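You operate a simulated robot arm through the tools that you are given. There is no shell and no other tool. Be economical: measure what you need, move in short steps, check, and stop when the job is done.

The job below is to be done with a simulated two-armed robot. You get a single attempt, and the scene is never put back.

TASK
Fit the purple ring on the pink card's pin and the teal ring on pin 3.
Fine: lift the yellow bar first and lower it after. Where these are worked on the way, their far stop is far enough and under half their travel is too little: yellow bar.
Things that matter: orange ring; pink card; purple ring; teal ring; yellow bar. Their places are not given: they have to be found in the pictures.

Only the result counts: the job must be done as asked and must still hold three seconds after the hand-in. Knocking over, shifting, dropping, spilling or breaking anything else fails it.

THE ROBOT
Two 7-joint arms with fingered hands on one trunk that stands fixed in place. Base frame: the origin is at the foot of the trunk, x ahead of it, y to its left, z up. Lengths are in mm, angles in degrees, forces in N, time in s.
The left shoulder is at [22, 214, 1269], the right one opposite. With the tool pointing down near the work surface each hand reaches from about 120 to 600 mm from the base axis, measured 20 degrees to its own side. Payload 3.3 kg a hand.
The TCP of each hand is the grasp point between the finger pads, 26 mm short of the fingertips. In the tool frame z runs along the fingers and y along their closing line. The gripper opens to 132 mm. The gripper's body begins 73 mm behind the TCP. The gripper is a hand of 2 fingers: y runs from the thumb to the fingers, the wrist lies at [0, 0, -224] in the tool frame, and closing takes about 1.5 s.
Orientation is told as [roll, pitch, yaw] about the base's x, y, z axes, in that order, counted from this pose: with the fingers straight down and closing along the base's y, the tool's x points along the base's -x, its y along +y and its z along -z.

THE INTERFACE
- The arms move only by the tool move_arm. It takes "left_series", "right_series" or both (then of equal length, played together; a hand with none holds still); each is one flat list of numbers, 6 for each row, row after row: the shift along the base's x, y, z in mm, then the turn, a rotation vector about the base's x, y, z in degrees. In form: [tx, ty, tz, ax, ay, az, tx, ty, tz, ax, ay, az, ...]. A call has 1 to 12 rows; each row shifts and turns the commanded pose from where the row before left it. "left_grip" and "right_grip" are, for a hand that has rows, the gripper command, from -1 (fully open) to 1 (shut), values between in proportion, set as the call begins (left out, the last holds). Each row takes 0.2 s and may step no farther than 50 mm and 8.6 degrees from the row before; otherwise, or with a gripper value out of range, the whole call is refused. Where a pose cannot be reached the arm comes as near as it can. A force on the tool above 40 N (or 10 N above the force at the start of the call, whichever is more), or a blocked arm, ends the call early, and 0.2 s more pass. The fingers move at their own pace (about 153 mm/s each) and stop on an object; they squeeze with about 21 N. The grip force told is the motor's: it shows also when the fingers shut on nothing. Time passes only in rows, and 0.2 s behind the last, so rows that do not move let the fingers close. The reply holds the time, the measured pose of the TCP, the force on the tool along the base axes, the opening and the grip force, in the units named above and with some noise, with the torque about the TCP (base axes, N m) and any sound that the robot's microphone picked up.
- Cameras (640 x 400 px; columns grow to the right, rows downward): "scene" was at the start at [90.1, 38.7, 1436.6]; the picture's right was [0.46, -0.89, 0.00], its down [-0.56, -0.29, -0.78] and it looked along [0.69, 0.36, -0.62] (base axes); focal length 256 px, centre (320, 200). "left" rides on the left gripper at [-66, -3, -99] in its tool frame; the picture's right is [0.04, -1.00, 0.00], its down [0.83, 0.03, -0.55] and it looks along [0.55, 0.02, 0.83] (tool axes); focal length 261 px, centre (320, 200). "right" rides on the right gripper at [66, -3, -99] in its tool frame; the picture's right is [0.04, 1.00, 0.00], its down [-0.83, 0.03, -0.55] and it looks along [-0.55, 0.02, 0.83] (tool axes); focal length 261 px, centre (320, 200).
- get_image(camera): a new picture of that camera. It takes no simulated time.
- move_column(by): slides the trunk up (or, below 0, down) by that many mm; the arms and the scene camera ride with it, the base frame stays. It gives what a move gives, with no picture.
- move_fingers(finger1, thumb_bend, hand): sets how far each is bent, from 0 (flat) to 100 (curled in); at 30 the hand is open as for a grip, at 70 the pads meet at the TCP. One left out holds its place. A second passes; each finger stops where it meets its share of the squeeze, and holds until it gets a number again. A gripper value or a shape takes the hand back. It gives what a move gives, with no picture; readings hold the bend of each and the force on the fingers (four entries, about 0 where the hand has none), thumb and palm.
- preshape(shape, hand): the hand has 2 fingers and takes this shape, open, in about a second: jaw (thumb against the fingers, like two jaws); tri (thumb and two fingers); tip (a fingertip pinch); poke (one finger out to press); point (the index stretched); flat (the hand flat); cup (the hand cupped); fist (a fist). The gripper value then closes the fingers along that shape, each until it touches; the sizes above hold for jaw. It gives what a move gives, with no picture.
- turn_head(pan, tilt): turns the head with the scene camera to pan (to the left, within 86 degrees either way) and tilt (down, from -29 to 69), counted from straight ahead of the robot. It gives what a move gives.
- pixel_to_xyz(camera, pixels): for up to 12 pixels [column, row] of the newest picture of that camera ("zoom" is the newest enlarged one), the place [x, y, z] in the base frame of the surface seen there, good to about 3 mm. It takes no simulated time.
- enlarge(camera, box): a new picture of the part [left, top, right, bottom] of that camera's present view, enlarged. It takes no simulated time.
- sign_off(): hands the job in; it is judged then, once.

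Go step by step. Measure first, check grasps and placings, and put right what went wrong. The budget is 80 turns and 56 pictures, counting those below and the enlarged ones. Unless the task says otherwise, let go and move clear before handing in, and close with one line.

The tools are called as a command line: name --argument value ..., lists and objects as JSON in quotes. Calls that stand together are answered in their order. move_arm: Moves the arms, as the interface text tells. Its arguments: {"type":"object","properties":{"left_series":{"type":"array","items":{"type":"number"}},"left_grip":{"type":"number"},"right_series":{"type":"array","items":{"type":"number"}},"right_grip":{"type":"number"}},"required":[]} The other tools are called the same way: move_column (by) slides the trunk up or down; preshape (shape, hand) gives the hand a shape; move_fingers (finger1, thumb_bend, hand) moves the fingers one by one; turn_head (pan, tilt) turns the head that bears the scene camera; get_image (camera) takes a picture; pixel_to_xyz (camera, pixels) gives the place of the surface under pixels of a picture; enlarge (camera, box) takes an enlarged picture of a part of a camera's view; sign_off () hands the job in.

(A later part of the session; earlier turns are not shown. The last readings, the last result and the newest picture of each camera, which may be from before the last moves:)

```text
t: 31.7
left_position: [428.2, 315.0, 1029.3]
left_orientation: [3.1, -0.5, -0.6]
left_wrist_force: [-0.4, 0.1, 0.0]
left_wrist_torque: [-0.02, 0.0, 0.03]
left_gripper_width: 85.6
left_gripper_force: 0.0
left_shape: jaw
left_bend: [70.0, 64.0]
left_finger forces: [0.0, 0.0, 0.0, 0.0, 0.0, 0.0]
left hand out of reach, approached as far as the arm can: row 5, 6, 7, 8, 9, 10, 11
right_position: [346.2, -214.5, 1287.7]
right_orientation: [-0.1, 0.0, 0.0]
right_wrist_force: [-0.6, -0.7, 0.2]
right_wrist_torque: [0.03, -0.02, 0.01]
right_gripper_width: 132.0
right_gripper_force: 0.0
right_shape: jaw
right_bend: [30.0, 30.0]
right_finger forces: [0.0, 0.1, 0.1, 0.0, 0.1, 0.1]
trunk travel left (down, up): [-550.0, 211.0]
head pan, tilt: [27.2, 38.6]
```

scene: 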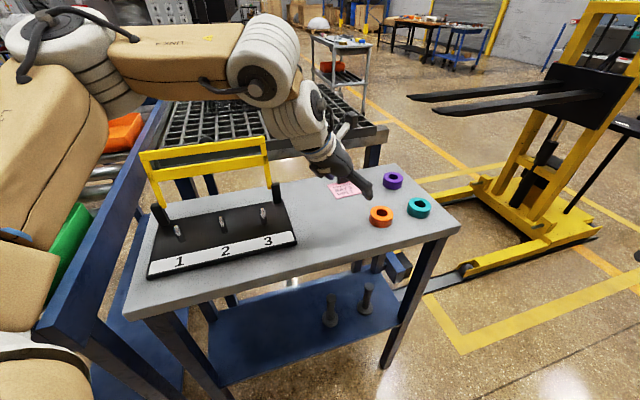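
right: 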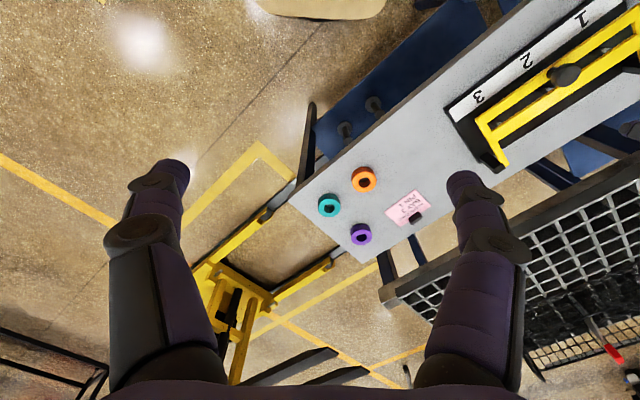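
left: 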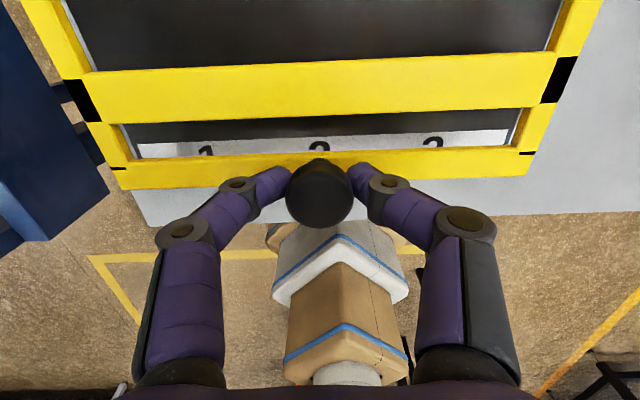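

The reach limits fit a sphere about the elbow, so the upper arm isn't swinging forward. The spec only promises reach near the work surface, so I'll descend in front of the rack first and then extend outward.

move_arm --left_series '[-10, -30, 0, -0.5, 0, 0, -10, -30, 0, -0.5, 0, 0, -10, -30, 0, -0.5, 0, 0, 0, -25, -20, -0.5, 0, 0, 0, 0, -30, -0.5, 0, 0, 0, 0, -30, -0.5, 0, 0]'

move_arm --left_series '[25, 0, 0, 0, 0, 0, 25, 0, 0, 0, 0, 0, 25, 0, 0, 0, 0, 0, 25, 0, 0, 0, 0, 0, 25, 0, 0, 0, 0, 0]'

get_image --camera "scene"

```text
t: 33.1
left_position: [357.4, 265.1, 970.0]
left_orientation: [0.1, -0.5, -0.5]
left_wrist_force: [0.0, 0.2, 0.4]
left_wrist_torque: [0.01, 0.01, 0.0]
left_gripper_width: 85.4
left_gripper_force: 0.0
left_shape: jaw
left_bend: [70.0, 64.0]
left_finger forces: [0.1, 0.1, 0.1, 0.1, 0.1, 0.0]
left hand out of reach, approached as far as the arm can: row 1, 2, 3, 4, 5, 6
right_position: [344.9, -214.5, 1286.7]
right_orientation: [-0.1, 0.0, 0.0]
right_wrist_force: [0.4, 0.4, 0.0]
right_wrist_torque: [0.02, -0.02, -0.01]
right_gripper_width: 131.8
right_gripper_force: 0.0
right_shape: jaw
right_bend: [30.0, 30.0]
right_finger forces: [0.0, 0.0, 0.1, 0.0, 0.0, 0.0]
trunk travel left (down, up): [-550.0, 211.0]
head pan, tilt: [27.2, 38.6]
```

```text
t: 34.3
left_position: [431.5, 314.8, 994.4]
left_orientation: [0.2, -0.5, -0.5]
left_wrist_force: [0.4, 0.3, -0.4]
left_wrist_torque: [0.01, 0.01, -0.01]
left_gripper_width: 85.6
left_gripper_force: 0.1
left_shape: jaw
left_bend: [70.0, 64.0]
left_finger forces: [0.0, 0.1, 0.0, 0.0, 0.0, 0.1]
left hand out of reach, approached as far as the arm can: row 1, 2, 3, 4, 5
right_position: [344.8, -215.0, 1287.6]
right_orientation: [-0.1, 0.1, 0.0]
right_wrist_force: [0.4, -0.2, 0.6]
right_wrist_torque: [0.02, 0.03, 0.01]
right_gripper_width: 131.8
right_gripper_force: 0.0
right_shape: jaw
right_bend: [30.0, 30.0]
right_finger forces: [0.0, 0.1, 0.0, 0.0, 0.0, 0.0]
trunk travel left (down, up): [-550.0, 211.0]
head pan, tilt: [27.2, 38.6]
```

```text
31 pictures are left
```

scene: 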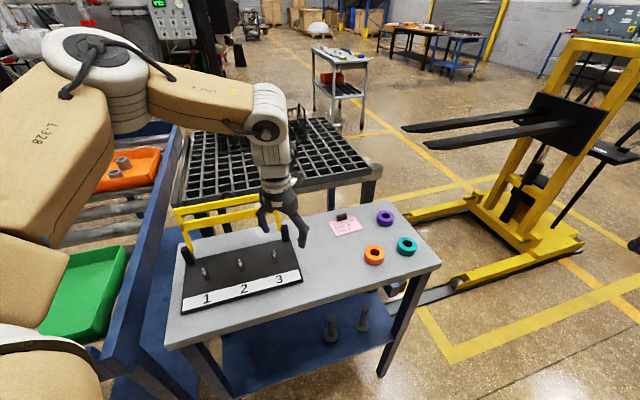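

The left arm's elbow is locked high and out. The right arm may have a better posture, so I'll see how far it reaches toward the teal ring.

move_arm --right_series '[0, 10, -35, 0, 0, 0, 0, 10, -35, 0, 0, 0, 10, 10, -35, 0, 0, 0, 20, 20, -35, 0, 0, 0, 25, 20, -35, 0, 0, 0, 25, 20, -35, 0, 0, 0, 25, 20, -20, 0, 0, 0, 25, 20, 0, 0, 0, 0, 25, 20, 0, 0, 0, 0, 25, 20, 0, 0, 0, 0]'

get_image --camera "scene"

```text
t: 36.7
left_position: [431.8, 312.3, 996.6]
left_orientation: [0.2, -0.4, -0.5]
left_wrist_force: [0.3, 0.0, -0.1]
left_wrist_torque: [0.06, 0.03, 0.0]
left_gripper_width: 85.5
left_gripper_force: 0.0
left_shape: jaw
left_bend: [70.0, 64.0]
left_finger forces: [0.0, 0.1, 0.1, 0.1, 0.0, 0.0]
right_position: [508.4, -84.3, 1054.2]
right_orientation: [1.3, 0.3, -4.0]
right_wrist_force: [-0.8, -0.5, 0.2]
right_wrist_torque: [0.01, 0.0, -0.02]
right_gripper_width: 131.9
right_gripper_force: 0.1
right_shape: jaw
right_bend: [30.0, 30.0]
right_finger forces: [0.1, 0.1, 0.0, 0.0, 0.0, 0.0]
right hand out of reach, approached as far as the arm can: row 9, 10
trunk travel left (down, up): [-550.0, 211.0]
head pan, tilt: [27.2, 38.6]
stopped in row 10 (right hand): the arm was blocked; the commanded pose is now the measured one
```

```text
30 pictures are left
```

scene: 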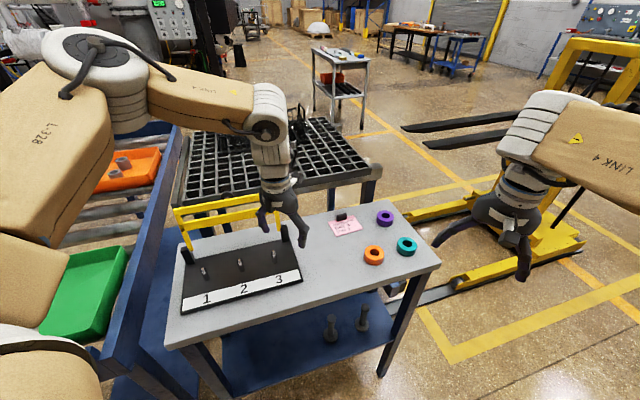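

The right arm reaches much farther, to wrist radius about 500, so it can fetch the rings and hand them over on the table near the rack. I'll retract the left hand up and back, and yaw and tilt the right hand toward the rings.

move_arm --right_series '[-10, 0, 10, 0, 0, 6.7, -10, 0, 10, 0, 0, 6.7, 0, 0, 10, 0, 0, 6.7, 0, 0, 10, 0, 0, 6.7, 0, 0, 5, 2.6, -6.2, 0, 0, 0, 5, 2.6, -6.2, 0, 0, 0, 5, 2.6, -6.2, 0, 0, 0, 5, 2.6, -6.2, 0, 0, 0, 5, 2.6, -6.2, 0, 0, 0, 5, 2.6, -6.2, 0]' --left_series '[0, 0, 20, 0, 0, 0, 0, 0, 20, 0, 0, 0, -10, 0, 20, 0, 0, 0, -10, 0, 20, 0, 0, 0, -10, 0, 20, 0, 0, 0, -10, 0, 15, 0, 0, 0, -10, 0, 15, 0, 0, 0, -10, 0, 15, 0, 0, 0, -10, 0, 10, 0, 0, 0, -10, 0, 10, 0, 0, 0]' --right_grip -0.3

move_column --by -120

```text
t: 38.9
left_position: [349.3, 313.6, 1160.6]
left_orientation: [0.2, -0.6, -0.5]
left_wrist_force: [-0.3, -0.3, 0.3]
left_wrist_torque: [0.03, -0.02, 0.0]
left_gripper_width: 85.4
left_gripper_force: 0.1
left_shape: jaw
left_bend: [70.0, 64.0]
left_finger forces: [0.1, 0.0, 0.0, 0.0, 0.1, 0.0]
right_position: [487.0, -82.1, 1124.4]
right_orientation: [0.8, -40.3, 23.3]
right_wrist_force: [-0.3, 0.0, 0.1]
right_wrist_torque: [-0.03, 0.01, 0.01]
right_gripper_width: 86.3
right_gripper_force: 0.1
right_shape: jaw
right_bend: [70.0, 63.0]
right_finger forces: [0.1, 0.0, 0.0, 0.1, 0.1, 0.1]
trunk travel left (down, up): [-550.0, 211.0]
head pan, tilt: [27.2, 38.6]
```

```text
t: 40.4
left_position: [351.3, 312.8, 1041.6]
left_orientation: [0.2, -0.6, -0.4]
left_wrist_force: [-0.6, 0.7, 0.8]
left_wrist_torque: [-0.01, -0.04, 0.03]
left_gripper_width: 85.5
left_gripper_force: 0.0
left_shape: jaw
left_bend: [70.0, 64.0]
left_finger forces: [0.1, 0.0, 0.0, 0.0, 0.0, 0.0]
right_position: [487.8, -81.3, 1005.0]
right_orientation: [0.8, -40.1, 23.2]
right_wrist_force: [0.9, -0.4, -0.8]
right_wrist_torque: [0.02, 0.01, 0.02]
right_gripper_width: 86.1
right_gripper_force: 0.0
right_shape: jaw
right_bend: [70.0, 63.0]
right_finger forces: [0.0, 0.1, 0.1, 0.0, 0.1, 0.0]
trunk travel left (down, up): [-430.0, 331.0]
head pan, tilt: [27.2, 38.6]
```

The right hand tilted 40° with no complaint. I'll advance to just short of and above the teal ring.

move_arm --right_series '[20, 22, -9, 0, 0, 0, 20, 22, -9, 0, 0, 0, 20, 22, -9, 0, 0, 0, 20, 22, -9, 0, 0, 0, 22, 21, -9, 0, 0, 0, 10, 5, 0, 0, 0, 0]'

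get_image --camera "scene"

get_image --camera "right"

```text
t: 41.8
left_position: [351.1, 314.3, 1040.8]
left_orientation: [0.3, -0.5, -0.5]
left_wrist_force: [-0.7, 0.2, 0.0]
left_wrist_torque: [0.0, -0.02, 0.02]
left_gripper_width: 85.6
left_gripper_force: 0.0
left_shape: jaw
left_bend: [70.0, 64.0]
left_finger forces: [0.1, 0.0, 0.0, 0.0, 0.1, 0.1]
right_position: [599.4, 32.2, 957.9]
right_orientation: [0.7, -40.1, 23.4]
right_wrist_force: [-0.6, 0.2, 0.8]
right_wrist_torque: [0.01, 0.0, 0.01]
right_gripper_width: 86.1
right_gripper_force: 0.0
right_shape: jaw
right_bend: [70.0, 63.0]
right_finger forces: [0.0, 0.0, 0.0, 0.1, 0.0, 0.1]
trunk travel left (down, up): [-430.0, 331.0]
head pan, tilt: [27.2, 38.6]
```

```text
29 pictures are left
```

scene: 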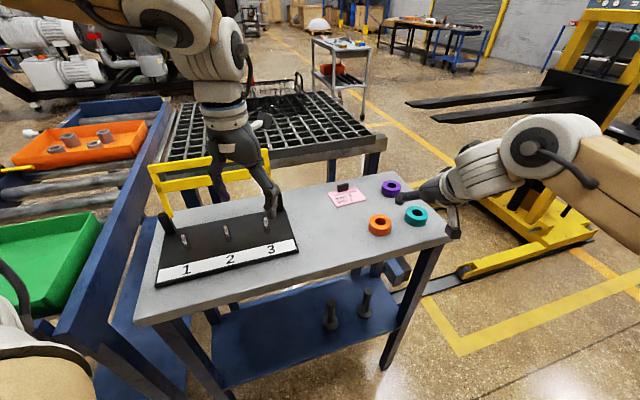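

```text
28 pictures are left
```

right: 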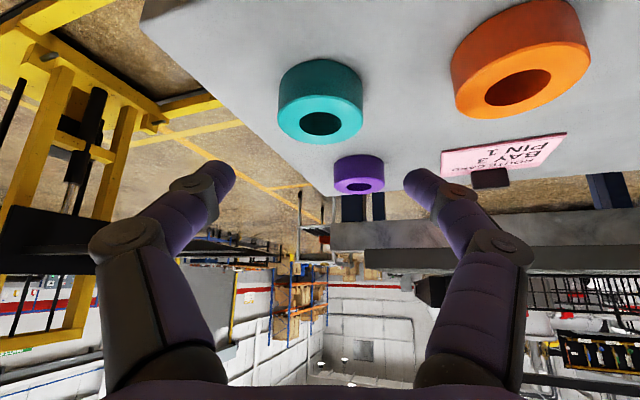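

The right hand is just short of the teal ring. I'll refine both ring positions from the hand camera.

pixel_to_xyz --camera "right" --pixels '[[282, 118], [361, 118], [320, 141], [320, 107], [340, 186], [380, 186], [359, 193], [359, 176]]'

```text
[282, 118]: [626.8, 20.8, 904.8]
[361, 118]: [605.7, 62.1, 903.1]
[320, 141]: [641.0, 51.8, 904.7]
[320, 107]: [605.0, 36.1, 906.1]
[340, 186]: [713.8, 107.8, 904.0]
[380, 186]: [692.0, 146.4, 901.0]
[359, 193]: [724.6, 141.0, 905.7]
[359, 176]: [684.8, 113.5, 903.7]
```

Teal's centre is at (622,43) with its top at 904. I'll narrow the opening to about 73 to clear orange, centre on the ring and descend.

move_arm --right_series '[13, 7, 0, 0, 0, 0, 0, 0, -20, 0, 0, 0, 0, 0, -18, 0, 0, 0, 0, 0, -12, 0, 0, 0, 0, 0, 0, 0, 0, 0]' --right_grip -0.1

get_image --camera "right"

```text
t: 43.0
left_position: [350.2, 313.9, 1041.6]
left_orientation: [0.3, -0.5, -0.5]
left_wrist_force: [0.3, -0.2, 0.7]
left_wrist_torque: [0.0, 0.0, -0.01]
left_gripper_width: 85.4
left_gripper_force: 0.0
left_shape: jaw
left_bend: [70.0, 64.0]
left_finger forces: [0.1, 0.0, 0.0, 0.0, 0.0, 0.1]
right_position: [613.4, 39.2, 909.6]
right_orientation: [0.8, -40.1, 23.3]
right_wrist_force: [-1.1, 0.6, 0.0]
right_wrist_torque: [0.0, -0.01, 0.0]
right_gripper_width: 73.1
right_gripper_force: 0.0
right_shape: jaw
right_bend: [72.0, 70.0]
right_finger forces: [0.1, 0.1, 0.0, 0.1, 0.0, 0.0]
trunk travel left (down, up): [-430.0, 331.0]
head pan, tilt: [27.2, 38.6]
```

```text
27 pictures are left
```

right: 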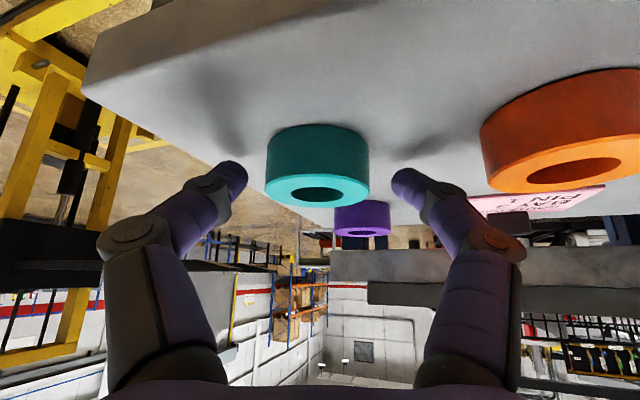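

The ring sits between the fingertips, so I'll close.

move_arm --right_series '[0, 0, 0, 0, 0, 0, 0, 0, 0, 0, 0, 0, 0, 0, 0, 0, 0, 0, 0, 0, 0, 0, 0, 0]' --right_grip 1

move_arm --right_series '[0, 0, 10, 0, 0, 0, 0, 0, 20, 0, 0, 0, 0, 0, 30, 0, 0, 0]'

get_image --camera "right"

```text
t: 44.0
left_position: [350.2, 313.8, 1041.8]
left_orientation: [0.2, -0.5, -0.6]
left_wrist_force: [0.8, 0.4, 0.6]
left_wrist_torque: [0.01, 0.0, 0.01]
left_gripper_width: 85.4
left_gripper_force: 0.1
left_shape: jaw
left_bend: [70.0, 64.0]
left_finger forces: [0.0, 0.1, 0.0, 0.1, 0.0, 0.0]
right_position: [612.3, 40.4, 908.8]
right_orientation: [0.9, -40.1, 23.2]
right_wrist_force: [-0.4, 0.1, 0.0]
right_wrist_torque: [-0.05, -0.03, 0.01]
right_gripper_width: 44.4
right_gripper_force: 20.9
right_shape: jaw
right_bend: [74.0, 70.0]
right_finger forces: [18.9, 0.0, 0.0, 0.1, 19.1, 0.0]
trunk travel left (down, up): [-430.0, 331.0]
head pan, tilt: [27.2, 38.6]
```

```text
t: 44.8
left_position: [350.3, 314.3, 1042.0]
left_orientation: [0.1, -0.5, -0.3]
left_wrist_force: [0.2, -0.3, 0.9]
left_wrist_torque: [-0.02, 0.01, -0.02]
left_gripper_width: 85.4
left_gripper_force: 0.1
left_shape: jaw
left_bend: [70.0, 64.0]
left_finger forces: [0.1, 0.0, 0.1, 0.0, 0.1, 0.0]
right_position: [611.1, 39.0, 970.0]
right_orientation: [0.7, -40.0, 23.4]
right_wrist_force: [0.0, 0.4, -2.4]
right_wrist_torque: [0.02, 0.03, -0.04]
right_gripper_width: 44.2
right_gripper_force: 21.0
right_shape: jaw
right_bend: [74.0, 70.0]
right_finger forces: [18.9, 0.0, 0.0, 0.1, 18.8, 0.0]
trunk travel left (down, up): [-430.0, 331.0]
head pan, tilt: [27.2, 38.6]
```

```text
26 pictures are left
```

right: 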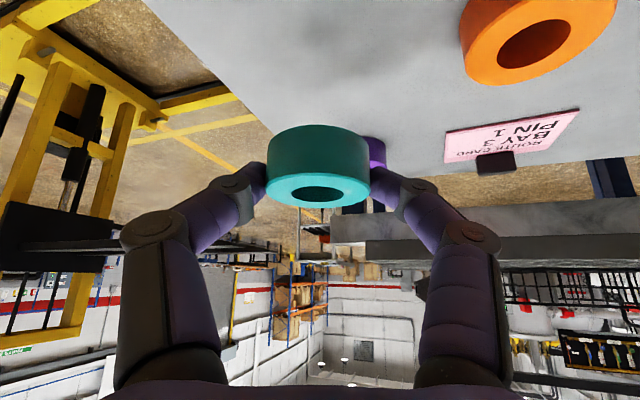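

Teal is held with stable width 44. The right arm may be able to place it on pin 3 directly, so I'll move the left hand aside and swing the right toward pin 3, raised.

move_arm --left_series '[-15, 9, 8, 0, 0, 0, -15, 9, 8, 0, 0, 0, -15, 9, 8, 0, 0, 0, -15, 9, 8, 0, 0, 0, -15, 9, 8, 0, 0, 0, -15, 9, 8, 0, 0, 0, -15, 9, 8, 0, 0, 0, -15, 9, 8, 0, 0, 0, -15, 9, 8, 0, 0, 0, -15, 9, 8, 0, 0, 0]' --right_series '[0, 0, 20, 0, 0, 0, -10, 10, 20, 0, 0, 2.7, -20, 20, 0, 0, 0, 2.7, -20, 25, 0, 0, 0, 2.7, -20, 25, 0, 0, 0, 2.7, -20, 25, 0, 0, 0, 2.7, -20, 25, 0, 0, 0, 2.7, -20, 25, 0, 0, 0, 2.7, -20, 25, 0, 0, 0, 2.7, -15, 25, 0, 0, 0, 2.7]'

get_image --camera "scene"

```text
t: 47.0
left_position: [202.0, 404.9, 1120.9]
left_orientation: [0.1, -0.5, -0.5]
left_wrist_force: [0.4, -0.6, -0.1]
left_wrist_torque: [-0.03, 0.05, 0.0]
left_gripper_width: 85.4
left_gripper_force: 0.0
left_shape: jaw
left_bend: [70.0, 64.0]
left_finger forces: [0.0, 0.0, 0.1, 0.0, 0.0, 0.1]
right_position: [452.4, 178.0, 986.7]
right_orientation: [1.0, -39.8, 45.8]
right_wrist_force: [-0.5, -0.6, -2.9]
right_wrist_torque: [-0.04, 0.03, 0.01]
right_gripper_width: 44.1
right_gripper_force: 21.0
right_shape: jaw
right_bend: [74.0, 70.0]
right_finger forces: [19.4, 0.0, 0.1, 0.0, 19.5, 0.0]
right hand out of reach, approached as far as the arm can: row 7, 8, 9, 10
trunk travel left (down, up): [-430.0, 331.0]
head pan, tilt: [27.2, 38.6]
```

```text
25 pictures are left
```

scene: 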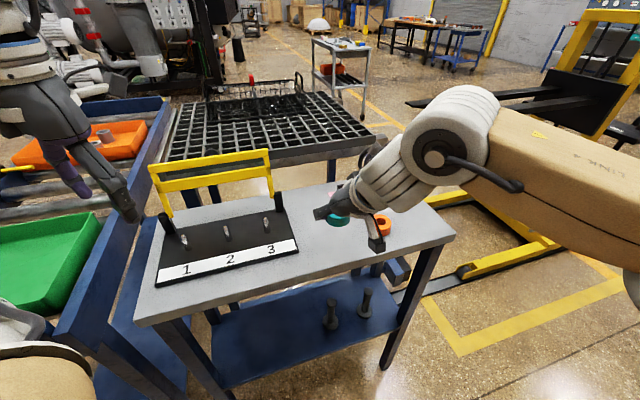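

The right arm's limit is near (452,178), which suits a handover on the free table area. I'll lower the ring there and release.

move_arm --right_series '[-4, 0, -20, 0, 0, 0, 0, 0, -20, 0, 0, 0, 0, 0, -20, 0, 0, 0, 0, 0, -10, 0, 0, 0, 0, 0, -4, 0, 0, 0, 0, 0, 0, 0, 0, 0]'

```text
t: 48.4
left_position: [201.7, 405.1, 1120.8]
left_orientation: [0.3, -0.5, -0.5]
left_wrist_force: [0.0, 0.1, 0.1]
left_wrist_torque: [0.03, -0.01, 0.01]
left_gripper_width: 85.6
left_gripper_force: 0.0
left_shape: jaw
left_bend: [70.0, 64.0]
left_finger forces: [0.0, 0.0, 0.0, 0.0, 0.1, 0.0]
right_position: [439.2, 185.7, 916.0]
right_orientation: [0.7, -40.0, 47.3]
right_wrist_force: [-0.1, -0.1, -2.5]
right_wrist_torque: [0.0, 0.01, 0.0]
right_gripper_width: 43.9
right_gripper_force: 21.1
right_shape: jaw
right_bend: [74.0, 70.0]
right_finger forces: [19.3, 0.0, 0.1, 0.1, 19.5, 0.0]
trunk travel left (down, up): [-430.0, 331.0]
head pan, tilt: [27.2, 38.6]
```

Still held, and 6 mm remain. I'll lower the ring and release it.

move_arm --right_series '[0, 0, -3, 0, 0, 0, 0, 0, -3, 0, 0, 0, 0, 0, 0, 0, 0, 0]'

move_arm --right_series '[0, 0, 0, 0, 0, 0, 0, 0, 0, 0, 0, 0]' --right_grip -0.05

move_arm --right_series '[0, 0, 25, 0, 0, 0, 0, 0, 30, 0, 0, 0, 10, -10, 30, 0, 0, 0]'

get_image --camera "right"

```text
t: 49.2
left_position: [201.7, 403.5, 1121.5]
left_orientation: [0.2, -0.5, -0.6]
left_wrist_force: [-0.1, -0.9, -0.2]
left_wrist_torque: [0.01, 0.02, 0.0]
left_gripper_width: 85.3
left_gripper_force: 0.1
left_shape: jaw
left_bend: [70.0, 64.0]
left_finger forces: [0.0, 0.0, 0.1, 0.1, 0.0, 0.0]
right_position: [439.8, 186.2, 911.9]
right_orientation: [0.7, -40.0, 47.3]
right_wrist_force: [-0.1, -0.2, -2.4]
right_wrist_torque: [-0.01, 0.01, -0.03]
right_gripper_width: 44.3
right_gripper_force: 20.6
right_shape: jaw
right_bend: [74.0, 70.0]
right_finger forces: [19.5, 0.0, 0.1, 0.0, 19.4, 0.0]
trunk travel left (down, up): [-430.0, 331.0]
head pan, tilt: [27.2, 38.6]
```

```text
t: 49.8
left_position: [201.4, 405.1, 1121.0]
left_orientation: [0.2, -0.6, -0.5]
left_wrist_force: [-1.0, -0.7, 0.3]
left_wrist_torque: [0.01, 0.01, 0.01]
left_gripper_width: 85.4
left_gripper_force: 0.1
left_shape: jaw
left_bend: [70.0, 64.0]
left_finger forces: [0.0, 0.1, 0.0, 0.0, 0.0, 0.0]
right_position: [439.8, 186.3, 910.7]
right_orientation: [0.7, -40.0, 47.3]
right_wrist_force: [0.4, 0.2, 0.3]
right_wrist_torque: [0.0, 0.02, 0.01]
right_gripper_width: 68.7
right_gripper_force: 0.1
right_shape: jaw
right_bend: [72.0, 70.0]
right_finger forces: [0.1, 0.0, 0.2, 0.0, 0.1, 0.1]
trunk travel left (down, up): [-430.0, 331.0]
head pan, tilt: [27.2, 38.6]
```

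```text
t: 50.6
left_position: [201.1, 404.0, 1121.8]
left_orientation: [0.2, -0.6, -0.5]
left_wrist_force: [-0.9, -0.2, -0.2]
left_wrist_torque: [0.01, 0.04, 0.02]
left_gripper_width: 85.4
left_gripper_force: 0.1
left_shape: jaw
left_bend: [70.0, 64.0]
left_finger forces: [0.1, 0.1, 0.0, 0.0, 0.1, 0.0]
right_position: [453.1, 172.2, 995.5]
right_orientation: [0.9, -39.7, 46.4]
right_wrist_force: [0.3, 0.4, 0.6]
right_wrist_torque: [-0.01, -0.01, 0.03]
right_gripper_width: 68.5
right_gripper_force: 0.0
right_shape: jaw
right_bend: [72.0, 70.0]
right_finger forces: [0.0, 0.1, 0.0, 0.0, 0.0, 0.0]
trunk travel left (down, up): [-430.0, 331.0]
head pan, tilt: [27.2, 38.6]
```

```text
24 pictures are left
```

right: 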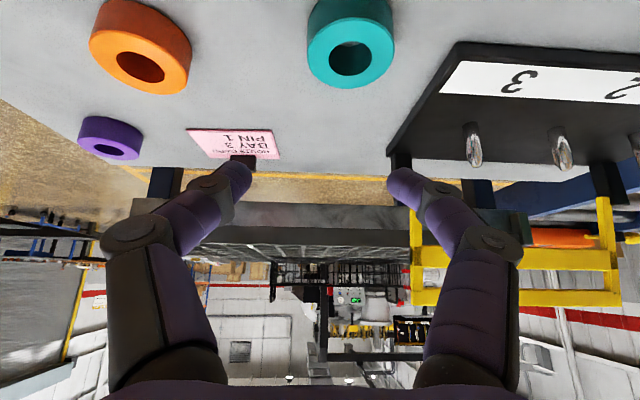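

Teal sits upright on the table near the rack. I'll measure it, move the right hand away and bring the left hand over.

pixel_to_xyz --camera "right" --pixels '[[309, 60], [393, 55], [352, 87], [348, 36], [474, 126], [474, 160]]'

move_arm --right_series '[15, -30, 5, 0, 0, -2.5, 20, -30, 5, 0, 0, -2.5, 20, -30, 5, 0, 0, -2.5, 20, -30, 5, 0, 0, -2.5, 20, -25, 0, 0, 0, -2.5, 20, -20, 0, 0, 0, -2.5]' --left_series '[20, -15, -3, 0, 0, 5, 20, -15, -3, 0, 0, 5, 20, -15, -3, 0, 0, 5, 20, -15, -3, 0, 0, 5, 20, -15, -3, 0, 0, 5, 20, -15, -3, 0, 0, 5]' --left_grip -0.1

```text
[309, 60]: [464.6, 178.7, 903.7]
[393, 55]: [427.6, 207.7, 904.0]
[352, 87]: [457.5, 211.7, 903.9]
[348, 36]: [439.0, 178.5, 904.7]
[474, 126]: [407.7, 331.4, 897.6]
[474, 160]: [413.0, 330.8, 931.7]
```

```text
t: 52.0
left_position: [320.4, 314.0, 1103.4]
left_orientation: [0.2, -0.5, 29.7]
left_wrist_force: [0.0, 0.1, 0.1]
left_wrist_torque: [-0.02, -0.02, 0.01]
left_gripper_width: 73.2
left_gripper_force: 0.1
left_shape: jaw
left_bend: [72.0, 70.0]
left_finger forces: [0.0, 0.0, 0.0, 0.0, 0.0, 0.0]
right_position: [562.9, 13.3, 1016.1]
right_orientation: [0.8, -40.1, 32.7]
right_wrist_force: [0.3, 0.3, -0.9]
right_wrist_torque: [0.0, 0.04, -0.04]
right_gripper_width: 68.8
right_gripper_force: 0.1
right_shape: jaw
right_bend: [72.0, 70.0]
right_finger forces: [0.1, 0.0, 0.1, 0.0, 0.0, 0.0]
trunk travel left (down, up): [-430.0, 331.0]
head pan, tilt: [27.2, 38.6]
```

Teal's centre is at (447,195) and pin 3's axis is near (412.5,335). I'll bring the left hand over teal with yaw −5° and a 30° tilt.

move_arm --left_series '[13, -17, -8, 0, 0, -5.8, 13, -17, -8, 0, 0, -5.8, 13, -17, -8, 0, 0, -5.8, 13, -17, -8, 0, 0, -5.8, 13, -17, -8, 0, 0, -5.8, 13, -17, -8, 0, 0, -5.8, 7, -3, -8, -0.4, -5, 0, 7, -3, -8, -0.4, -5, 0, 7, -3, -8, -0.4, -5, 0, 7, -3, -8, -0.4, -5, 0, 6, -2, -8, -0.4, -5, 0, 6, -2, -8, -0.4, -5, 0]'

get_image --camera "left"

```text
t: 54.6
left_position: [398.9, 242.6, 1002.1]
left_orientation: [0.7, -30.7, -5.4]
left_wrist_force: [0.2, -0.2, 0.2]
left_wrist_torque: [-0.01, -0.04, 0.0]
left_gripper_width: 73.1
left_gripper_force: 0.0
left_shape: jaw
left_bend: [72.0, 70.0]
left_finger forces: [0.0, 0.0, 0.0, 0.1, 0.1, 0.1]
left hand out of reach, approached as far as the arm can: row 3, 4, 5, 6
right_position: [561.5, 12.5, 1015.8]
right_orientation: [0.8, -40.1, 32.6]
right_wrist_force: [-0.8, -0.2, 0.4]
right_wrist_torque: [0.01, 0.02, -0.01]
right_gripper_width: 68.5
right_gripper_force: 0.0
right_shape: jaw
right_bend: [72.0, 70.0]
right_finger forces: [0.0, 0.1, 0.0, 0.1, 0.0, 0.0]
trunk travel left (down, up): [-430.0, 331.0]
head pan, tilt: [27.2, 38.6]
```

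```text
23 pictures are left
```

left: 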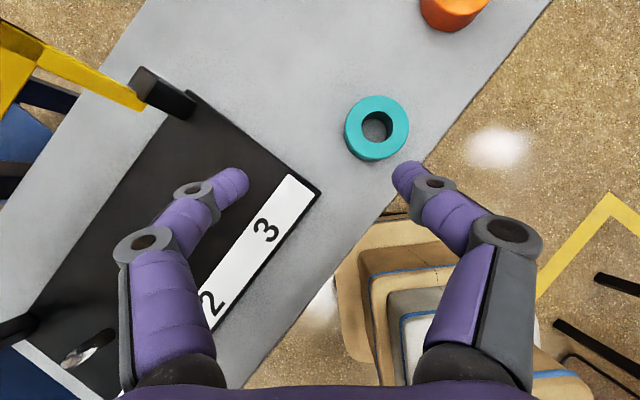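

I'm on track, and teal is visible at (376,128). I'll move to it and descend in stages.

move_arm --left_series '[10, -12, -10, 0, 0, 0, 10, -12, -12, 0, 0, 0, 10, -12, -12, 0, 0, 0, 9, -11, -12, 0, 0, 0, 0, 0, 0, 0, 0, 0]'

get_image --camera "left"

```text
t: 55.8
left_position: [431.4, 206.9, 967.9]
left_orientation: [0.5, -30.6, -5.4]
left_wrist_force: [0.4, -0.7, -0.4]
left_wrist_torque: [-0.02, 0.01, 0.03]
left_gripper_width: 72.9
left_gripper_force: 0.0
left_shape: jaw
left_bend: [72.0, 70.0]
left_finger forces: [0.0, 0.1, 0.0, 0.1, 0.0, 0.0]
left hand out of reach, approached as far as the arm can: row 4
right_position: [561.8, 13.5, 1015.2]
right_orientation: [0.7, -40.1, 32.6]
right_wrist_force: [0.6, -0.8, 0.3]
right_wrist_torque: [0.01, 0.01, -0.01]
right_gripper_width: 68.9
right_gripper_force: 0.0
right_shape: jaw
right_bend: [72.0, 70.0]
right_finger forces: [0.0, 0.1, 0.1, 0.0, 0.0, 0.0]
trunk travel left (down, up): [-430.0, 331.0]
head pan, tilt: [27.2, 38.6]
```

```text
22 pictures are left
```

left: 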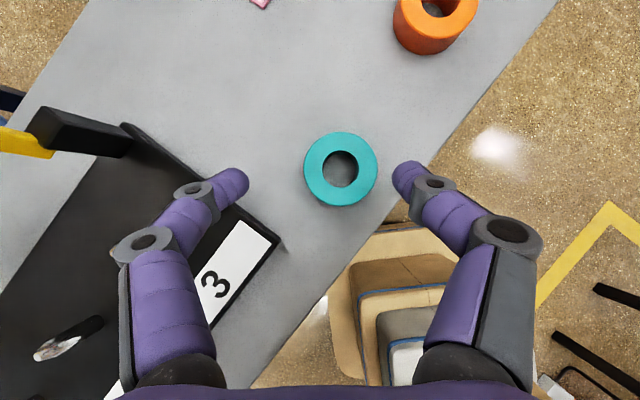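

The left arm is 10 mm short. I'll add 14° of tilt and shift to gain reach, then use the column to lower.

move_arm --left_series '[0, 0, 4, -0.4, -5, 0, 0, -3, 4, -0.4, -5, 0, 0, -4, 4, -0.4, -4, 0, 1, -3, 0, 0, 0, 0, 0, 0, 0, 0, 0, 0]' --right_series '[0, 0, 15, 0, 0, 0, 0, 0, 15, 0, 0, 0, 0, 0, 10, 0, 0, 0, 0, 0, 0, 0, 0, 0, 0, 0, 0, 0, 0, 0]'

```text
t: 57.0
left_position: [437.3, 212.0, 982.4]
left_orientation: [0.5, -44.7, -5.5]
left_wrist_force: [0.1, 0.0, 0.0]
left_wrist_torque: [0.0, 0.02, -0.02]
left_gripper_width: 73.2
left_gripper_force: 0.0
left_shape: jaw
left_bend: [72.0, 70.0]
left_finger forces: [0.0, 0.0, 0.0, 0.0, 0.0, 0.0]
left hand out of reach, approached as far as the arm can: row 2, 3
right_position: [560.6, 14.1, 1056.6]
right_orientation: [0.8, -40.2, 32.5]
right_wrist_force: [-0.3, 0.2, 0.4]
right_wrist_torque: [-0.03, 0.04, -0.01]
right_gripper_width: 68.7
right_gripper_force: 0.0
right_shape: jaw
right_bend: [72.0, 70.0]
right_finger forces: [0.0, 0.0, 0.0, 0.0, 0.1, 0.0]
trunk travel left (down, up): [-430.0, 331.0]
head pan, tilt: [27.2, 38.6]
```

The wrist is close to the shoulder here, so the limit is a wrist-joint one. Aligning hand yaw with the forearm, which points toward −y, should relieve it.

move_arm --left_series '[0, 0, 0, 0, 0, -6, 0, 0, 0, 0, 0, -6, 0, 0, 0, 0, 0, -6, 0, -5, 0, 0, 0, 0, 0, -5, 0, 0, 0, 0, 0, -5, 0, 0, 0, 0]'

```text
t: 58.4
left_position: [433.6, 195.1, 981.9]
left_orientation: [0.8, -44.7, -23.5]
left_wrist_force: [0.0, -0.5, -0.5]
left_wrist_torque: [0.0, -0.01, -0.01]
left_gripper_width: 72.9
left_gripper_force: 0.0
left_shape: jaw
left_bend: [72.0, 70.0]
left_finger forces: [0.0, 0.0, 0.0, 0.0, 0.0, 0.0]
right_position: [562.4, 14.6, 1056.5]
right_orientation: [0.7, -40.1, 32.6]
right_wrist_force: [-0.5, 0.2, -0.2]
right_wrist_torque: [-0.01, 0.0, -0.02]
right_gripper_width: 68.9
right_gripper_force: 0.1
right_shape: jaw
right_bend: [72.0, 70.0]
right_finger forces: [0.1, 0.0, 0.1, 0.0, 0.0, 0.1]
trunk travel left (down, up): [-430.0, 331.0]
head pan, tilt: [27.2, 38.6]
```

That worked. I'll descend onto teal, targeting TCP (433,201,907).

move_arm --left_series '[0, 6, -15, 0, 0, 0, 0, 0, -20, 0, 0, 0, 0, 0, -15, 0, 0, 0, 0, 0, 0, 0, 0, 0]'

get_image --camera "left"

```text
t: 59.4
left_position: [435.0, 202.6, 932.8]
left_orientation: [0.8, -44.7, -23.6]
left_wrist_force: [-0.8, 0.4, -0.4]
left_wrist_torque: [-0.01, 0.02, -0.04]
left_gripper_width: 73.0
left_gripper_force: 0.1
left_shape: jaw
left_bend: [72.0, 70.0]
left_finger forces: [0.0, 0.1, 0.1, 0.0, 0.0, 0.0]
right_position: [562.0, 13.6, 1055.7]
right_orientation: [0.8, -40.0, 32.6]
right_wrist_force: [-0.7, -0.1, -0.1]
right_wrist_torque: [0.02, 0.01, 0.0]
right_gripper_width: 68.9
right_gripper_force: 0.1
right_shape: jaw
right_bend: [72.0, 70.0]
right_finger forces: [0.0, 0.0, 0.0, 0.0, 0.0, 0.0]
trunk travel left (down, up): [-430.0, 331.0]
head pan, tilt: [27.2, 38.6]
```

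```text
21 pictures are left
```

left: 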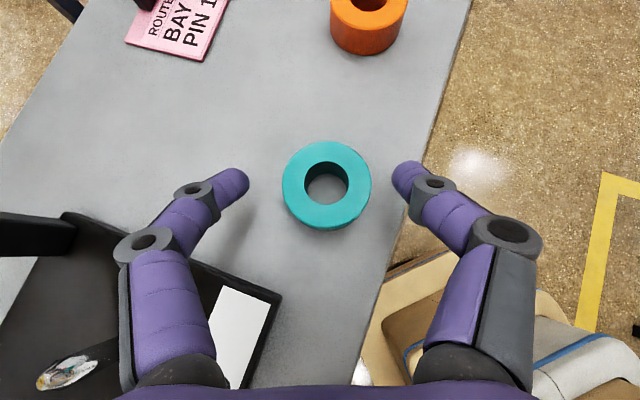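

Teal is centred between the fingertips. I'll go down the last 25 mm and close.

move_arm --left_series '[0, 0, -13, 0, 0, 0, 0, 0, -12, 0, 0, 0, 0, 0, 0, 0, 0, 0]'

move_arm --left_series '[0, 0, 0, 0, 0, 0, 0, 0, 0, 0, 0, 0, 0, 0, 0, 0, 0, 0, 0, 0, 0, 0, 0, 0]' --left_grip 1

move_arm --left_series '[0, 0, 15, 0, 0, 0, 0, 0, 25, 0, 0, 0, 0, 0, 30, 0, 0, 0]'

get_image --camera "left"

```text
t: 60.2
left_position: [434.6, 200.6, 907.0]
left_orientation: [0.9, -44.7, -23.6]
left_wrist_force: [-0.2, -0.3, 0.7]
left_wrist_torque: [0.01, -0.01, -0.02]
left_gripper_width: 73.0
left_gripper_force: 0.2
left_shape: jaw
left_bend: [72.0, 70.0]
left_finger forces: [0.0, 0.1, 0.0, 0.0, 0.0, 0.0]
right_position: [562.2, 15.0, 1056.8]
right_orientation: [0.8, -40.1, 32.6]
right_wrist_force: [0.0, -0.2, -0.2]
right_wrist_torque: [-0.01, -0.02, -0.01]
right_gripper_width: 69.0
right_gripper_force: 0.1
right_shape: jaw
right_bend: [72.0, 70.0]
right_finger forces: [0.1, 0.0, 0.0, 0.0, 0.1, 0.1]
trunk travel left (down, up): [-430.0, 331.0]
head pan, tilt: [27.2, 38.6]
```

```text
t: 61.2
left_position: [434.4, 201.4, 907.0]
left_orientation: [0.8, -44.6, -23.4]
left_wrist_force: [-0.6, 0.1, 0.5]
left_wrist_torque: [0.0, 0.05, -0.02]
left_gripper_width: 44.4
left_gripper_force: 21.1
left_shape: jaw
left_bend: [74.0, 70.0]
left_finger forces: [18.2, 0.0, 0.0, 0.1, 18.3, 0.1]
right_position: [561.0, 15.8, 1057.0]
right_orientation: [0.8, -40.0, 32.6]
right_wrist_force: [0.2, 0.2, 0.7]
right_wrist_torque: [0.02, 0.0, 0.0]
right_gripper_width: 68.9
right_gripper_force: 0.0
right_shape: jaw
right_bend: [72.0, 70.0]
right_finger forces: [0.1, 0.0, 0.1, 0.0, 0.0, 0.0]
trunk travel left (down, up): [-430.0, 331.0]
head pan, tilt: [27.2, 38.6]
```

```text
t: 62.0
left_position: [434.3, 199.9, 975.3]
left_orientation: [0.8, -44.6, -23.7]
left_wrist_force: [0.0, 0.6, -2.2]
left_wrist_torque: [0.06, -0.02, -0.01]
left_gripper_width: 44.2
left_gripper_force: 21.1
left_shape: jaw
left_bend: [74.0, 70.0]
left_finger forces: [18.3, 0.1, 0.0, 0.0, 18.3, 0.0]
right_position: [561.2, 13.9, 1056.7]
right_orientation: [0.9, -40.1, 32.7]
right_wrist_force: [0.0, 0.3, -0.8]
right_wrist_torque: [-0.03, 0.02, 0.01]
right_gripper_width: 68.8
right_gripper_force: 0.1
right_shape: jaw
right_bend: [72.0, 70.0]
right_finger forces: [0.0, 0.1, 0.0, 0.0, 0.0, 0.0]
trunk travel left (down, up): [-430.0, 331.0]
head pan, tilt: [27.2, 38.6]
```

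```text
20 pictures are left
```

left: 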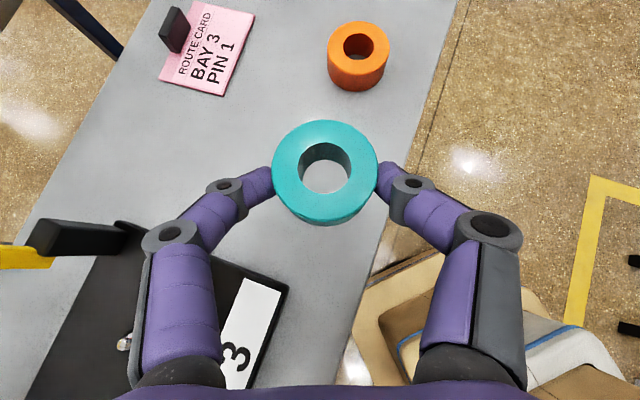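

Teal is held firmly. I'll carry it above pin 3, with ring bottom above the pin tip, and rotate yaw to about 15°.

move_arm --left_series '[0, 5, 15, 0, 0, 0, -5, 20, 5, 0, 0, 6.4, -6, 22, 0, 0, 0, 6.4, -6, 22, 0, 0, 0, 6.4, -6, 22, 0, 0, 0, 6.4, -6, 22, 0, 0, 0, 6.4, -7, 17, 0, 0, 0, 6.4, 0, 0, 0, 0, 0, 0]'

get_image --camera "left"

enlarge --camera "scene" --box '[150, 150, 310, 260]'

```text
t: 63.8
left_position: [411.9, 330.3, 998.0]
left_orientation: [0.9, -44.5, 15.0]
left_wrist_force: [-0.1, 0.0, -2.7]
left_wrist_torque: [-0.02, 0.04, -0.03]
left_gripper_width: 43.9
left_gripper_force: 21.2
left_shape: jaw
left_bend: [74.0, 70.0]
left_finger forces: [18.3, 0.0, 0.0, 0.0, 18.4, 0.1]
left hand out of reach, approached as far as the arm can: row 5, 6, 7
right_position: [561.7, 13.9, 1056.1]
right_orientation: [0.8, -40.1, 32.5]
right_wrist_force: [0.3, 0.8, 0.0]
right_wrist_torque: [0.04, 0.02, -0.03]
right_gripper_width: 68.7
right_gripper_force: 0.1
right_shape: jaw
right_bend: [72.0, 70.0]
right_finger forces: [0.0, 0.0, 0.0, 0.1, 0.0, 0.0]
trunk travel left (down, up): [-430.0, 331.0]
head pan, tilt: [27.2, 38.6]
```

```text
19 pictures are left
```

left: 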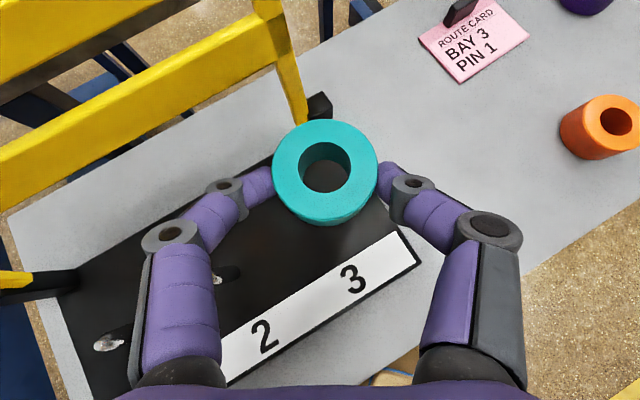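

```text
3.64 times, centred on (230, 205) of scene
```

zoom: 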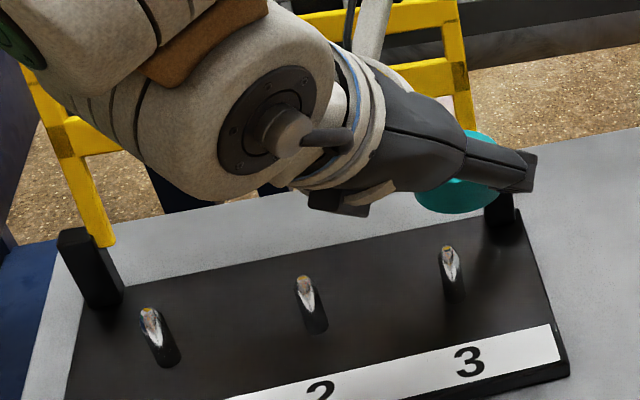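

The ring is about 13 mm past pin 3. I'll pull back in x and check whether the pin appears in the hole.

move_arm --left_series '[-6, 0, 0, 0, 0, 0, -7, 1, -5, 0, 0, 0, 0, 0, -5, 0, 0, 0, 0, 0, 0, 0, 0, 0]'

enlarge --camera "left" --box '[220, 90, 430, 250]'

```text
t: 64.8
left_position: [411.5, 331.9, 988.2]
left_orientation: [0.8, -44.6, 14.9]
left_wrist_force: [-0.9, 0.0, -2.6]
left_wrist_torque: [-0.03, 0.05, 0.02]
left_gripper_width: 43.9
left_gripper_force: 20.9
left_shape: jaw
left_bend: [74.0, 70.0]
left_finger forces: [18.3, 0.0, 0.0, 0.0, 18.4, 0.1]
left hand out of reach, approached as far as the arm can: row 1, 2
right_position: [561.6, 14.9, 1055.6]
right_orientation: [0.8, -40.0, 32.6]
right_wrist_force: [1.0, -0.7, 0.2]
right_wrist_torque: [0.0, -0.02, -0.02]
right_gripper_width: 68.9
right_gripper_force: 0.1
right_shape: jaw
right_bend: [72.0, 70.0]
right_finger forces: [0.0, 0.0, 0.0, 0.1, 0.0, 0.0]
trunk travel left (down, up): [-430.0, 331.0]
head pan, tilt: [27.2, 38.6]
```

```text
2.50 times, centred on (325, 170) of left
```

zoom: 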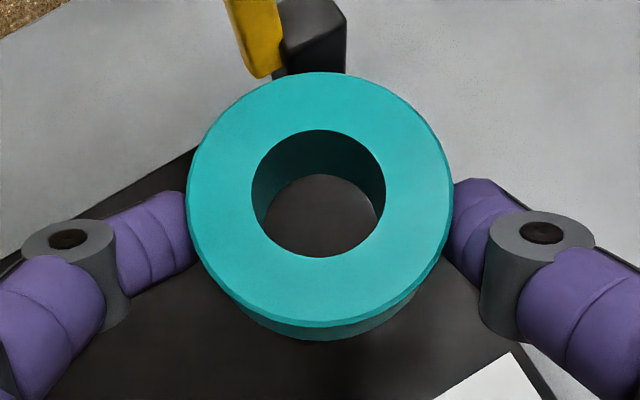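

The inner wrist limit again blocks x. Backing the yaw toward −10° should free it, as before.

move_arm --left_series '[0, 0, 0, 0, 0, -6, 0, 2, 0, 0, 0, -6, 0, 2, 0, 0, 0, -6, -3, 2, 0, 0, 0, -6, -5, 0, 0, 0, 0, 0, -5, 0, 0, 0, 0, 0, 0, 0, 0, 0, 0, 0]'

enlarge --camera "left" --box '[220, 90, 430, 250]'

```text
t: 66.4
left_position: [399.1, 335.5, 984.4]
left_orientation: [0.4, -44.1, -9.8]
left_wrist_force: [-0.3, -0.7, -1.5]
left_wrist_torque: [-0.02, 0.03, -0.04]
left_gripper_width: 44.0
left_gripper_force: 21.0
left_shape: jaw
left_bend: [74.0, 70.0]
left_finger forces: [18.3, 0.0, 0.0, 0.0, 18.3, 0.1]
left hand out of reach, approached as far as the arm can: row 6
right_position: [561.7, 15.0, 1057.9]
right_orientation: [0.6, -40.1, 32.6]
right_wrist_force: [0.4, 0.6, -0.7]
right_wrist_torque: [0.0, 0.01, 0.01]
right_gripper_width: 68.7
right_gripper_force: 0.1
right_shape: jaw
right_bend: [72.0, 70.0]
right_finger forces: [0.0, 0.0, 0.0, 0.0, 0.0, 0.1]
trunk travel left (down, up): [-430.0, 331.0]
head pan, tilt: [27.2, 38.6]
```

```text
2.50 times, centred on (325, 170) of left
```

zoom: 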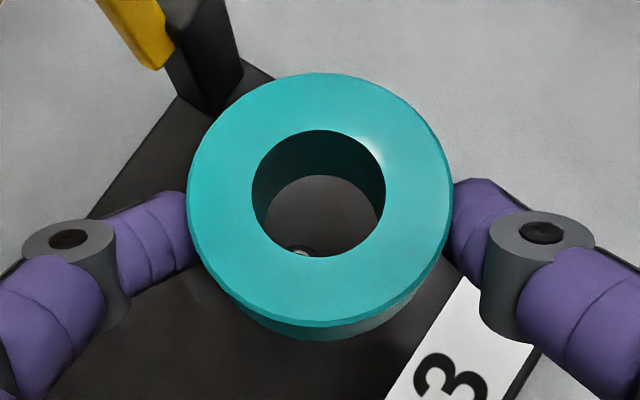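

The pin tip is visible at (300,252) in the zoom. Parallax analysis says the ring needs about +4 mm in y and −2 mm in x. I'll correct and lower until the ring just encloses the tip.

move_arm --left_series '[-2, 4, 0, 0, 0, 0, 0, 0, -10, 0, 0, 0, 0, 0, -8, 0, 0, 0, 0, 0, 0, 0, 0, 0]'

enlarge --camera "left" --box '[220, 90, 430, 250]'

```text
t: 67.4
left_position: [396.2, 342.4, 969.4]
left_orientation: [0.7, -44.7, -9.1]
left_wrist_force: [1.1, -0.8, -3.2]
left_wrist_torque: [-0.01, 0.04, 0.0]
left_gripper_width: 44.0
left_gripper_force: 21.1
left_shape: jaw
left_bend: [74.0, 70.0]
left_finger forces: [18.4, 0.1, 0.1, 0.0, 18.3, 0.1]
right_position: [561.6, 15.6, 1055.4]
right_orientation: [0.7, -40.1, 32.6]
right_wrist_force: [-0.1, 0.3, 0.1]
right_wrist_torque: [0.03, -0.06, 0.0]
right_gripper_width: 68.8
right_gripper_force: 0.0
right_shape: jaw
right_bend: [72.0, 70.0]
right_finger forces: [0.1, 0.0, 0.1, 0.1, 0.1, 0.0]
trunk travel left (down, up): [-430.0, 331.0]
head pan, tilt: [27.2, 38.6]
```

```text
2.50 times, centred on (325, 170) of left
```

zoom: 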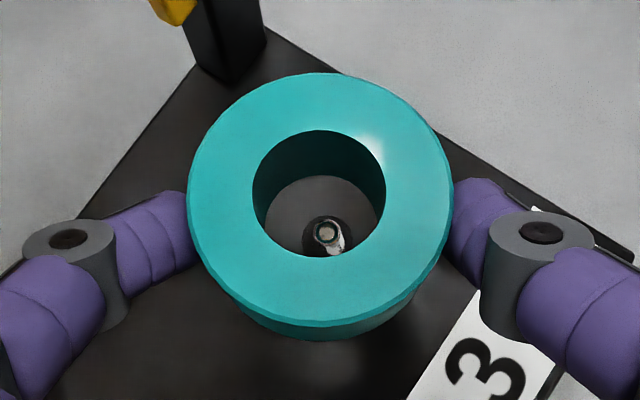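

The pin tip at (325,232) matches the expected aligned position within about 2 mm. I'll lower onto the pin.

move_arm --left_series '[0, -1.5, -12, 0, 0, 0, 0, 0, -10, 0, 0, 0, 0, 0, 0, 0, 0, 0]'

enlarge --camera "left" --box '[220, 90, 430, 250]'

```text
t: 68.2
left_position: [397.5, 340.2, 948.0]
left_orientation: [0.8, -44.6, -9.1]
left_wrist_force: [-0.3, 0.5, -1.8]
left_wrist_torque: [0.01, 0.04, -0.01]
left_gripper_width: 44.2
left_gripper_force: 20.9
left_shape: jaw
left_bend: [74.0, 70.0]
left_finger forces: [18.2, 0.0, 0.0, 0.0, 18.3, 0.1]
right_position: [561.2, 13.3, 1056.1]
right_orientation: [0.8, -40.1, 32.5]
right_wrist_force: [-0.6, -0.5, 0.3]
right_wrist_torque: [0.01, -0.03, -0.01]
right_gripper_width: 68.8
right_gripper_force: 0.0
right_shape: jaw
right_bend: [72.0, 70.0]
right_finger forces: [0.1, 0.0, 0.1, 0.1, 0.1, 0.0]
trunk travel left (down, up): [-430.0, 331.0]
head pan, tilt: [27.2, 38.6]
```

```text
2.50 times, centred on (325, 170) of left
```

zoom: 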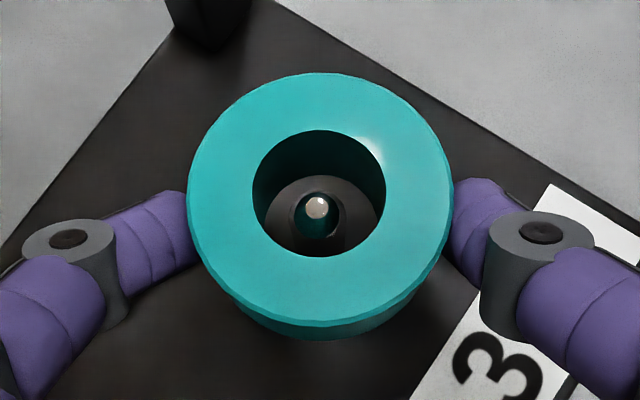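

The pin is centred inside the hole. I'll lower to the base at TCP z about 920, release and lift out.

move_arm --left_series '[0, 0, -12, 0, 0, 0, 0, 0, -10, 0, 0, 0, 0, 0, -5, 0, 0, 0, 0, 0, 0, 0, 0, 0]'

move_arm --left_series '[0, 0, 0, 0, 0, 0, 0, 0, 0, 0, 0, 0]' --left_grip 0

move_arm --left_series '[0, 0, 20, 0, 0, 0, 0, 0, 25, 0, 0, 0, 0, 0, 30, 0, 0, 0, 0, 0, 30, 0, 0, 0]'

get_image --camera "left"

```text
t: 69.2
left_position: [395.6, 340.9, 919.5]
left_orientation: [0.7, -44.7, -9.1]
left_wrist_force: [-0.3, -0.7, -1.7]
left_wrist_torque: [0.02, 0.05, 0.0]
left_gripper_width: 43.9
left_gripper_force: 21.6
left_shape: jaw
left_bend: [74.0, 70.0]
left_finger forces: [18.2, 0.0, 0.0, 0.0, 18.3, 0.0]
right_position: [562.8, 14.6, 1056.1]
right_orientation: [0.8, -40.0, 32.6]
right_wrist_force: [-0.2, -0.6, 0.1]
right_wrist_torque: [0.03, -0.01, 0.0]
right_gripper_width: 68.8
right_gripper_force: 0.1
right_shape: jaw
right_bend: [72.0, 70.0]
right_finger forces: [0.0, 0.0, 0.0, 0.1, 0.0, 0.0]
trunk travel left (down, up): [-430.0, 331.0]
head pan, tilt: [27.2, 38.6]
```

```text
t: 69.8
left_position: [395.2, 340.7, 921.0]
left_orientation: [0.9, -44.8, -9.0]
left_wrist_force: [0.8, 0.3, -0.4]
left_wrist_torque: [0.01, -0.02, 0.01]
left_gripper_width: 65.5
left_gripper_force: 0.1
left_shape: jaw
left_bend: [73.0, 70.0]
left_finger forces: [0.1, 0.1, 0.1, 0.0, 0.1, 0.1]
right_position: [561.2, 14.7, 1055.2]
right_orientation: [0.8, -40.1, 32.6]
right_wrist_force: [0.1, -1.1, -0.2]
right_wrist_torque: [-0.01, -0.04, 0.01]
right_gripper_width: 68.9
right_gripper_force: 0.0
right_shape: jaw
right_bend: [72.0, 70.0]
right_finger forces: [0.1, 0.0, 0.0, 0.0, 0.1, 0.0]
trunk travel left (down, up): [-430.0, 331.0]
head pan, tilt: [27.2, 38.6]
```

```text
t: 70.8
left_position: [395.7, 340.5, 1027.3]
left_orientation: [0.9, -44.7, -9.1]
left_wrist_force: [0.3, 0.4, -0.8]
left_wrist_torque: [0.0, -0.01, 0.02]
left_gripper_width: 65.5
left_gripper_force: 0.0
left_shape: jaw
left_bend: [73.0, 70.0]
left_finger forces: [0.0, 0.0, 0.1, 0.0, 0.0, 0.1]
right_position: [561.5, 14.3, 1056.6]
right_orientation: [0.8, -40.2, 32.6]
right_wrist_force: [-0.2, 0.9, 0.6]
right_wrist_torque: [0.02, 0.03, 0.01]
right_gripper_width: 68.9
right_gripper_force: 0.0
right_shape: jaw
right_bend: [72.0, 70.0]
right_finger forces: [0.0, 0.1, 0.1, 0.0, 0.0, 0.0]
trunk travel left (down, up): [-430.0, 331.0]
head pan, tilt: [27.2, 38.6]
```

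```text
13 pictures are left
```

left: 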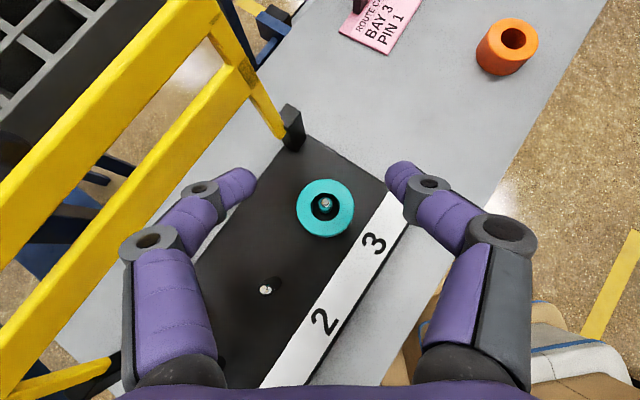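

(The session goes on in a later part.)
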